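You operate a simulated robot arm through the tools that you are given. There is no shell and no other tool. Be economical: measure what you need, move in short steps, check, and stop when the job is done.

The job below is to be done with a simulated robot arm. You get a single attempt, and the scene is never put back.

JOB
Set the slider of the hem gauge to 0 MM.

The check looks at the end state, three seconds after you hand in, the way a careful person would. Anything else that was tipped, shoved, dropped, spilled or broken makes it a failure.

ROBOT AND FRAMES
A 7-joint arm with a two-finger parallel gripper, fixed in place. Base frame: the origin is at the foot of the arm, x ahead of it, y to its left, z up. Lengths are in mm, angles in degrees, forces in N, time in s.
Its first joint turns from -66.0 to 66.0 degrees. Payload 2.5 kg.
Tool frame: the origin (TCP) lies between the finger pads and is the grasp point; the fingertips stand 23 mm ahead of it; z points along the fingers, y is the line along which they close. The gripper opens to 94 mm. The fingers are 38 mm wide and 10 mm thick; the gripper's body (54 by 96 mm) begins 39 mm behind the TCP.
Orientation is that of the tool frame in the base frame, as a unit quaternion [x, y, z, w]. With the fingers straight down and closing along the base's y, the tool's x points along the base's -x, its y along +y and its z along -z.

CONTROLS
- The arm moves only by the tool move_arm. Its argument "increments" is one flat list of numbers, 7 for each row, row after row: the shift along the base's x, y, z in units of 400 mm (1.0 is 400 mm), then the turn, a rotation vector about the base's x, y, z in units of 120 degrees (1.0 is 120 degrees), then the finger opening in m, from 0 to 0.094. In form: [x, y, z, ax, ay, az, fingers, x, y, z, ax, ay, az, fingers, ...]. A call has 1 to 20 rows; each row is the pose to reach, as a shift and turn from the pose commanded when the call began. A call with a number of a shift or a turn outside -1 to 1 is refused whole. Each row takes 0.2 s and may step no farther than 50 mm and 8.6 degrees from the row before; otherwise, or with a gripper value out of range, the whole call is refused. Where a pose cannot be reached the arm comes as near as it can. A force on the tool above 40 N (or 10 N above the force at the start of the call, whichever is more), or a blocked arm, ends the call early, and 0.2 s more pass. The fingers move at their own pace (about 108 mm/s each) and stop on an object; they squeeze with about 41 N. The grip force told is the motor's: it shows also when the fingers shut on nothing. Time passes only in rows, and 0.2 s behind the last, so rows that repeat a pose let the fingers close. It gives the time, the measured TCP pose, the force on the tool (base axes), the opening and the grip force at its end, in the units of the frame above (readings bear some noise).
- Cameras (640 x 400 px; columns grow to the right, rows downward): "scene" is fixed at [110.8, -397, 571.4]; the picture's right is [0.89, -0.46, 0.00], its down [-0.14, -0.27, -0.95] and it looks along [0.44, 0.85, -0.30] (base axes); focal length 374 px, centre (320, 200). "wrist" rides on the gripper at [-39, 0, -44] in the tool frame; the picture's right is [0.00, -1.00, 0.00], its down [0.97, 0.00, -0.24] and it looks along [0.24, 0.00, 0.97] (tool axes); focal length 218 px, centre (320, 200).
- get_image(camera): a new picture of that camera. It takes no simulated time.
- probe_pixels(camera, pixels): for up to 12 pixels [column, row] of the newest picture of that camera ("zoom" is the newest enlarged one), the place [x, y, z] in the base frame of the surface seen there, good to about 2 mm. It takes no simulated time.
- zoom(camera, box): a new picture of the part [left, top, right, bottom] of that camera's present view, enlarged. It takes no simulated time.
- close_job(): hands the job in; it is judged then, once.

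Go step by step. Measure first, check grasps and placings, and put right what went wrong. The budget is 60 turns and 22 pictures, counting those below and the enlarged ones. Unless the task says otherwise, let go and move clear before handing in, and close with one line.

The tools are called after "Emit:" as a command line: name --argument value ..., lists and objects as JSON in quotes. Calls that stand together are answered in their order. move_arm: Moves the arm, as the interface text tells. Its arguments: {"type":"object","properties":{"increments":{"type":"array"}},"required":["increments"]} The other tools are called the same way: get_image (camera) takes a picture; probe_pixels (camera, pixels) gives the place of the surface under pixels of a picture; zoom (camera, box) takes an enlarged picture of a part of a camera's view; close_job () hands the job in.

At the start:

```text
t: 0.0
tool_pos: [271.2, 255.4, 382.0]
tool_rot: [0.0, 1.0, 0.0, 0.0]
wrist_force: [-0.3, 0.6, -1.0]
finger_gap: 93.9
grasp_force: 0.1
```

scene: 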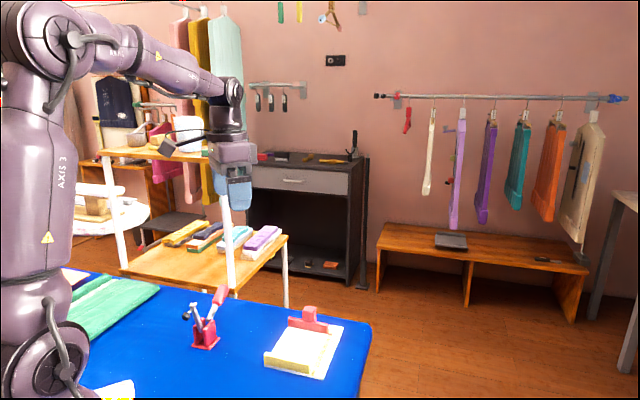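
wrist: 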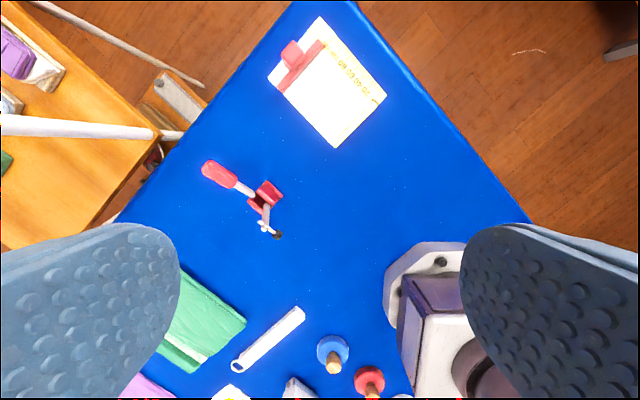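

The hem gauge appears to be the cream board with a red slider, near scene (305,345) and wrist (325,80). I'll enlarge both views.

Emit:
zoom --camera "wrist" --box '[250, 0, 410, 160]'

Emit:
zoom --camera "scene" --box '[250, 295, 360, 385]'

```text
2.50 times, centred on (330, 80) of wrist
```

zoom: 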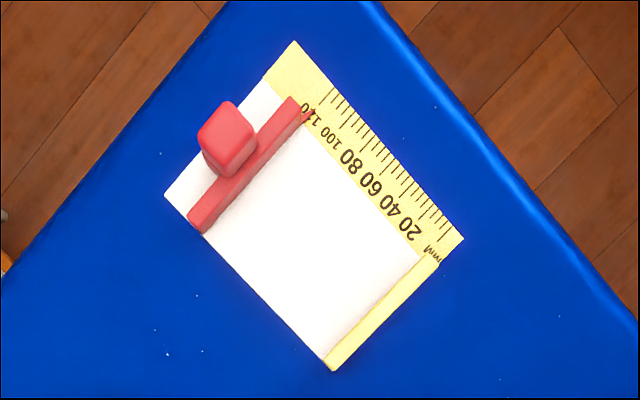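

```text
4.44 times, centred on (305, 340) of scene
```

zoom: 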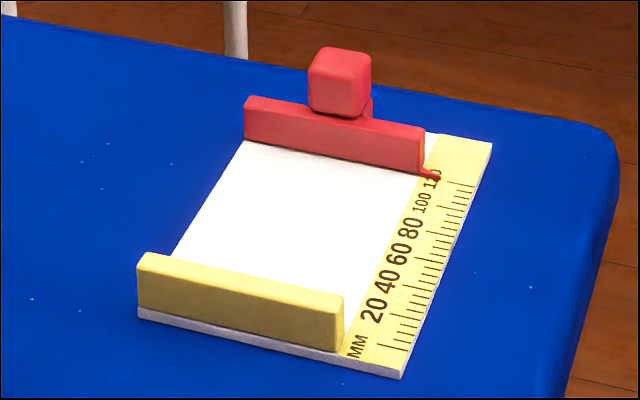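

The slider is a red bar with a knob and a pointer near 120, and the zero end is by the yellow fence. I'll measure the points on the enlarged scene picture: knob, bar, pointer, ticks and fence.

Emit:
probe_pixels --camera "zoom" --pixels '[[340, 55], [340, 95], [320, 80], [362, 80], [250, 100], [420, 132], [438, 177], [383, 347], [468, 186], [150, 257], [338, 297], [355, 108]]'

Emit:
probe_pixels --camera "wrist" --pixels '[[306, 24], [322, 41], [299, 92], [333, 147], [386, 97], [358, 105], [289, 45], [300, 62], [281, 88], [330, 145]]'

```text
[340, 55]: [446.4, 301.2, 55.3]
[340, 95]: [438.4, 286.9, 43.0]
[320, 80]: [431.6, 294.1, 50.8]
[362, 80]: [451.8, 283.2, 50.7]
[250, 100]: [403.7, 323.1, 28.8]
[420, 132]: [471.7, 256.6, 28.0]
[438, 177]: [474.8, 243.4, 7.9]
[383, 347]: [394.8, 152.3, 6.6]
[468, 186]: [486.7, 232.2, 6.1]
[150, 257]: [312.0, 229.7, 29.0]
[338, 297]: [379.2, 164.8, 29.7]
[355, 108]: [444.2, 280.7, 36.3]
```

```text
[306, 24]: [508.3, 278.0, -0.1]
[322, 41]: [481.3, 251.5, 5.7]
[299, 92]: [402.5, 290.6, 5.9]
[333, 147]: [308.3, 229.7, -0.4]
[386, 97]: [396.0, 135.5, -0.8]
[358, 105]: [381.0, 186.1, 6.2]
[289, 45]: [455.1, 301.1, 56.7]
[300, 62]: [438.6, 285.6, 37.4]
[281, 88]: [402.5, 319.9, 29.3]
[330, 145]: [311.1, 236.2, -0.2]
```

Both cameras agree that the board lies at z≈0, not 45. The slide axis is about (-0.70,-0.72), pointer at about 120, knob near (443,296) with its top at z≈56. I'll hover above the knob, turned -44° so that the fingers close along the slide axis.

Emit:
move_arm --increments '[0.05375, 0.0128, -0.0725, 0, 0, -0.0458, 0.094, 0.1075, 0.0256, -0.145, 0, 0, -0.0917, 0.094, 0.16125, 0.0384, -0.2175, 0, 0, -0.1375, 0.094, 0.215, 0.0512, -0.29, 0, 0, -0.1833, 0.094, 0.26875, 0.064, -0.3625, 0, 0, -0.2292, 0.094, 0.3225, 0.0769, -0.435, 0, 0, -0.275, 0.094, 0.37625, 0.0897, -0.5075, 0, 0, -0.3208, 0.094, 0.43, 0.1025, -0.58, 0, 0, -0.3667, 0.094]'

Emit:
get_image --camera "wrist"

```text
t: 1.8
tool_pos: [444.8, 299.4, 150.8]
tool_rot: [0.376, 0.927, 0.0, 0.0]
wrist_force: [-0.3, -0.1, -0.3]
finger_gap: 94.2
grasp_force: 0.1
```

```text
17 pictures are left
```

wrist: 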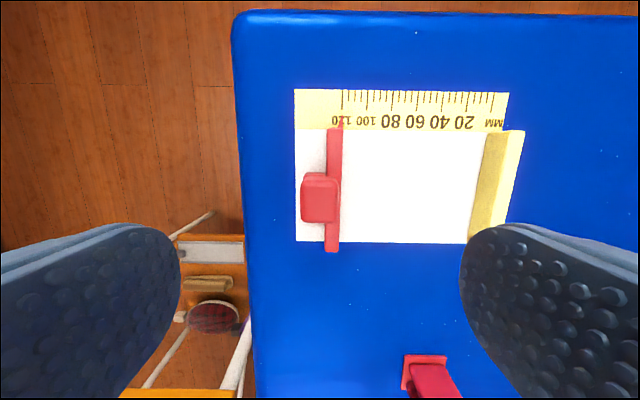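

The gripper is aligned with the board; the knob is at wrist (320,198), and its top must be located. The ticks run from column 342 (120) to 492 (0).

Emit:
probe_pixels --camera "wrist" --pixels '[[304, 200], [320, 200], [335, 200], [320, 182], [320, 218], [303, 185], [334, 140], [340, 122], [342, 95], [492, 97], [333, 247], [490, 180]]'

Emit:
zoom --camera "wrist" --box '[285, 80, 535, 260]'

```text
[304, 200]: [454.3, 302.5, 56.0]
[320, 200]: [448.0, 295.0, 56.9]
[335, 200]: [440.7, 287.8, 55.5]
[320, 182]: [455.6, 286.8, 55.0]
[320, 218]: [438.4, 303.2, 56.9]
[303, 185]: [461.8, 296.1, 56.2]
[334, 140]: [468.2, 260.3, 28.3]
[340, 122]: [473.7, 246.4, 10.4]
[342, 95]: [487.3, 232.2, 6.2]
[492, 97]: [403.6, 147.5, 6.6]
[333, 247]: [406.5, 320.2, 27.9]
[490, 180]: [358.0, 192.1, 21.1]
```

```text
2.22 times, centred on (410, 170) of wrist
```

zoom: 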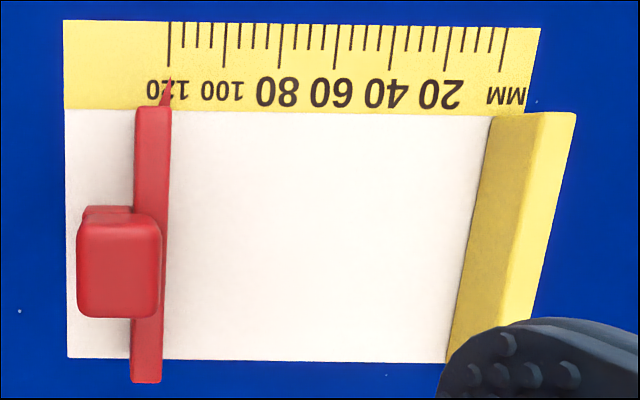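

The knob top is centred at about (448,295), z 56, about 25 mm across. The fence's inner face lines up with the 0 tick. I'll lower to TCP z≈57, so the fingertips stay above the bar and the fence at z≈29.

Emit:
move_arm --increments '[0.008, -0.011, -0.06, 0, 0, 0, 0.094, 0.008, -0.011, -0.12, 0, 0, 0, 0.094, 0.008, -0.011, -0.18, 0, 0, 0, 0.094, 0.008, -0.011, -0.232, 0, 0, 0, 0.094, 0.008, -0.011, -0.232, 0, 0, 0, 0.094]'

Emit:
get_image --camera "wrist"

```text
t: 3.0
tool_pos: [446.6, 294.6, 57.1]
tool_rot: [0.375, 0.927, 0.001, 0.0]
wrist_force: [-0.4, 0.2, -0.1]
finger_gap: 93.8
grasp_force: 0.1
```

```text
15 pictures are left
```

wrist: 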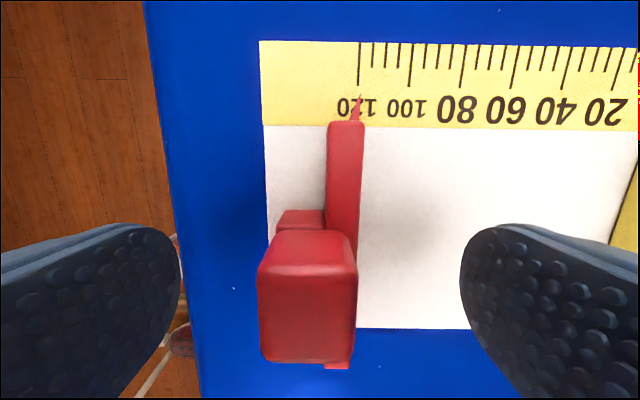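

The knob sits between the fingers (columns 258-357) and the pointer is on the 120 tick. I'll close the fingers.

Emit:
move_arm --increments '[0, 0, 0, 0, 0, 0, 0.06, 0, 0, 0, 0, 0, 0, 0.03, 0, 0, 0, 0, 0, 0, 0.015, 0, 0, 0, 0, 0, 0, 0.015]'

Emit:
get_image --camera "wrist"

```text
t: 4.0
tool_pos: [446.4, 294.0, 56.7]
tool_rot: [0.376, 0.927, 0.0, 0.0]
wrist_force: [-0.9, 2.1, -0.3]
finger_gap: 25.7
grasp_force: 44.6
```

```text
14 pictures are left
```

wrist: 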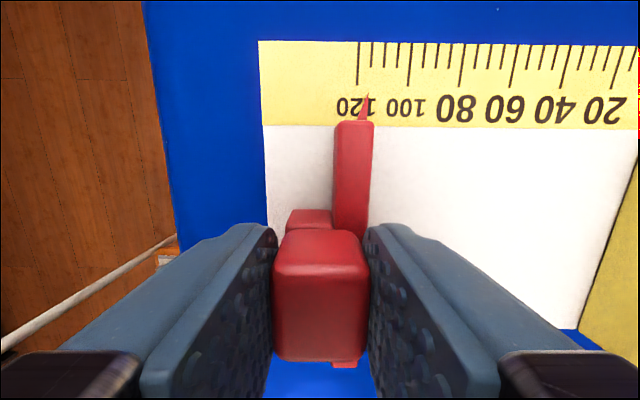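

I hold the knob (gap 25.7 mm); the pointer moved to about 116 and the board stayed put. I'll slide 100 mm along (-0.707,-0.707).

Emit:
move_arm --increments '[-0.0177, -0.0177, 0, 0, 0, 0, 0.015, -0.0354, -0.0354, 0, 0, 0, 0, 0.015, -0.053, -0.053, 0, 0, 0, 0, 0.015, -0.0707, -0.0707, 0, 0, 0, 0, 0.015, -0.0884, -0.0884, 0, 0, 0, 0, 0.015, -0.1061, -0.1061, 0, 0, 0, 0, 0.015, -0.1237, -0.1237, 0, 0, 0, 0, 0.015, -0.1414, -0.1414, 0, 0, 0, 0, 0.015, -0.1591, -0.1591, 0, 0, 0, 0, 0.015, -0.1768, -0.1768, 0, 0, 0, 0, 0.015, -0.1768, -0.1768, 0, 0, 0, 0, 0.015]'

Emit:
get_image --camera "wrist"

```text
t: 6.4
tool_pos: [374.4, 222.2, 58.1]
tool_rot: [0.376, 0.927, -0.002, -0.002]
wrist_force: [-7.2, 7.0, -24.3]
finger_gap: 26.0
grasp_force: 45.2
```

```text
13 pictures are left
```

wrist: 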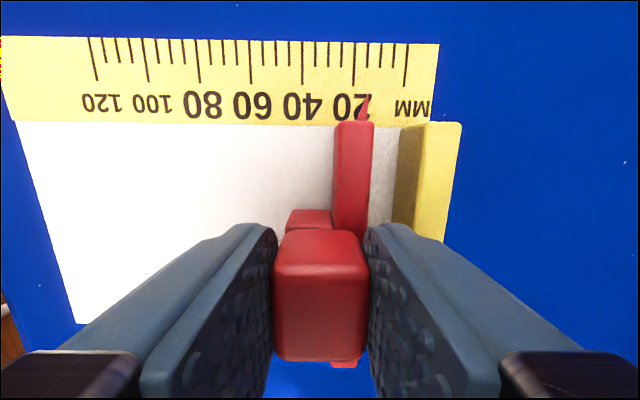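

The pointer is now at about 15. The force on the tool (-7,7,-24) shows a little lift and sideways drift, so I'll lower by 1.3 mm and shift slightly to relieve it, then slide 12 mm further.

Emit:
move_arm --increments '[-0.002, 0.002, -0.0033, 0, 0, 0, 0.015, -0.0126, -0.0086, -0.0033, 0, 0, 0, 0.015, -0.0232, -0.0192, -0.0033, 0, 0, 0, 0.015, -0.0232, -0.0192, -0.0033, 0, 0, 0, 0.015]'

Emit:
zoom --camera "wrist" --box '[290, 20, 470, 140]'

```text
t: 7.4
tool_pos: [367.8, 215.1, 56.9]
tool_rot: [0.374, 0.927, 0.001, 0.0]
wrist_force: [-7.4, 8.2, -2.7]
finger_gap: 26.0
grasp_force: 45.4
```

```text
3.33 times, centred on (380, 80) of wrist
```

zoom: 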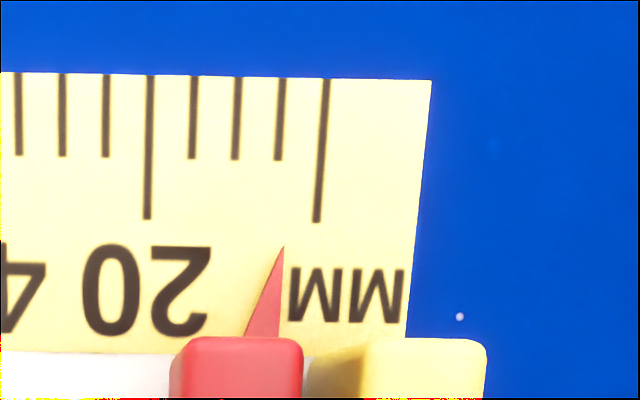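

The pointer tip at zoom (283,247) is about 4 mm from the 0 tick (316,220). I'll slide 3 mm and look again.

Emit:
move_arm --increments '[-0.0035, -0.0019, 0, 0, 0, 0, 0.015, -0.0063, -0.0043, 0, 0, 0, 0, 0.015, -0.0063, -0.0043, 0, 0, 0, 0, 0.015]'

Emit:
zoom --camera "wrist" --box '[290, 20, 470, 140]'

```text
t: 8.2
tool_pos: [365.0, 211.4, 57.7]
tool_rot: [0.375, 0.927, 0.0, 0.0]
wrist_force: [-3.5, 3.7, -1.6]
finger_gap: 25.8
grasp_force: 45.2
```

```text
3.33 times, centred on (380, 80) of wrist
```

zoom: 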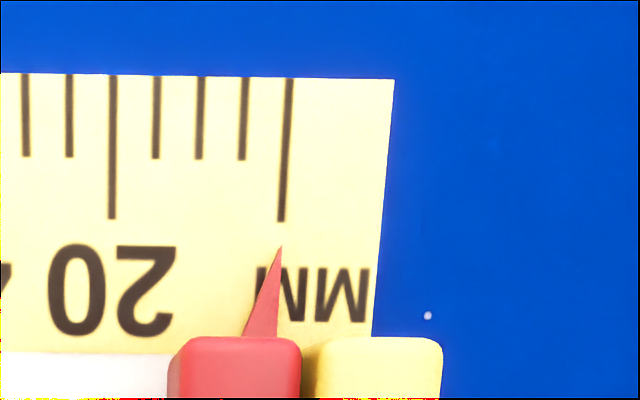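

The pointer tip (281,247) now lines up with the 0 tick (280,220). I'll release, rise straight up, and check from above.

Emit:
move_arm --increments '[0, 0, 0, 0, 0, 0, 0.04, 0, 0, 0, 0, 0, 0, 0.07, 0, 0, 0, 0, 0, 0, 0.07, 0, 0, 0.05, 0, 0, 0, 0.07, 0, 0, 0.1, 0, 0, 0, 0.07, -0.05, -0.02, 0.15, 0, 0, 0, 0.07, -0.08, -0.05, 0.15, 0, 0, 0, 0.07, -0.08, -0.05, 0.15, 0, 0, 0, 0.07]'

Emit:
get_image --camera "wrist"

```text
t: 10.0
tool_pos: [331.7, 193.4, 116.2]
tool_rot: [0.375, 0.927, 0.0, 0.0]
wrist_force: [0.5, 0.6, 0.6]
finger_gap: 69.9
grasp_force: 0.0
```

```text
10 pictures are left
```

wrist: 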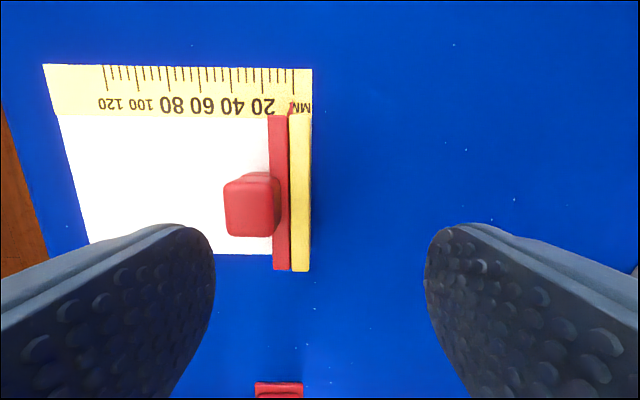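

The slider is free and near the fence, with the camera nearly above the pointer. I'll enlarge that part.

Emit:
zoom --camera "wrist" --box '[250, 55, 338, 130]'

Emit:
zoom --camera "scene" --box '[250, 295, 360, 385]'

```text
5.33 times, centred on (294, 92) of wrist
```

zoom: 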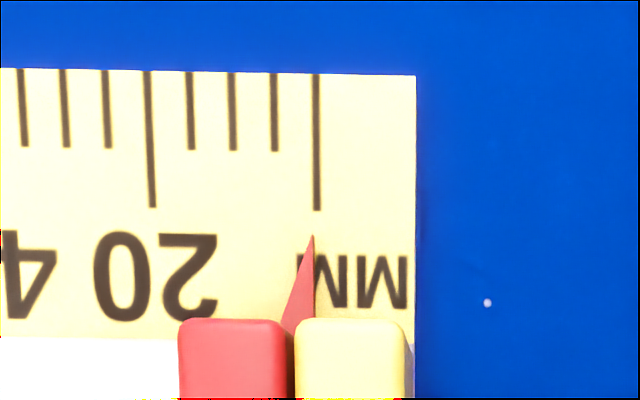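

```text
4.44 times, centred on (305, 340) of scene
```

zoom: 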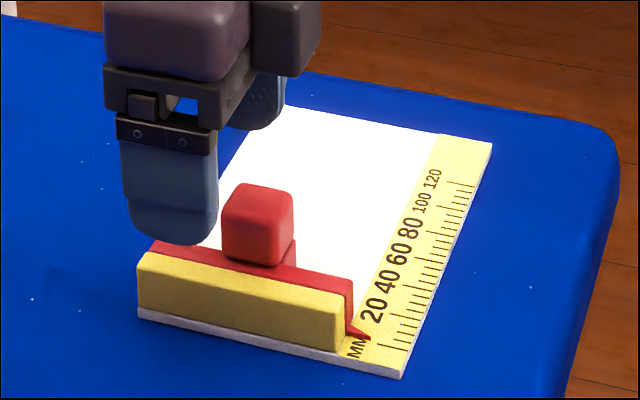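

The pointer tip (313,237) sits within about 0.5 mm of the 0 tick (317,210), on a scale with 5 mm ticks. The board hasn't moved and nothing else is disturbed. I'll rise clear.

Emit:
move_arm --increments '[0, 0, 0.1, 0, 0, 0, 0.07, 0, 0, 0.2, 0, 0, 0, 0.07, 0, 0, 0.3, 0, 0, 0, 0.07, 0, 0, 0.3, 0, 0, 0, 0.07]'

Emit:
get_image --camera "scene"

```text
t: 11.0
tool_pos: [332.0, 193.9, 237.2]
tool_rot: [0.375, 0.927, 0.0, -0.001]
wrist_force: [-0.4, -0.4, 0.2]
finger_gap: 70.1
grasp_force: 0.0
```

```text
7 pictures are left
```

scene: 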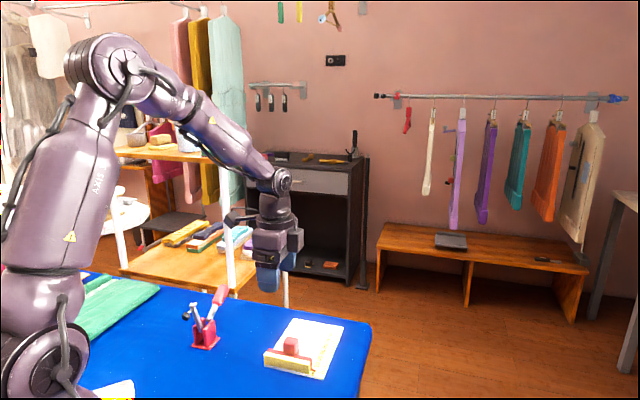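

The arm is clear, the slider sits at the fence by the 0 mark, and the other items are where they were. I'm handing in.

Emit:
close_job

```text
The job is handed in.
```

The hem gauge slider is at 0 MM, with the pointer within about 0.5 mm of the 0 tick; the arm has let go and is clear, and nothing else was moved.
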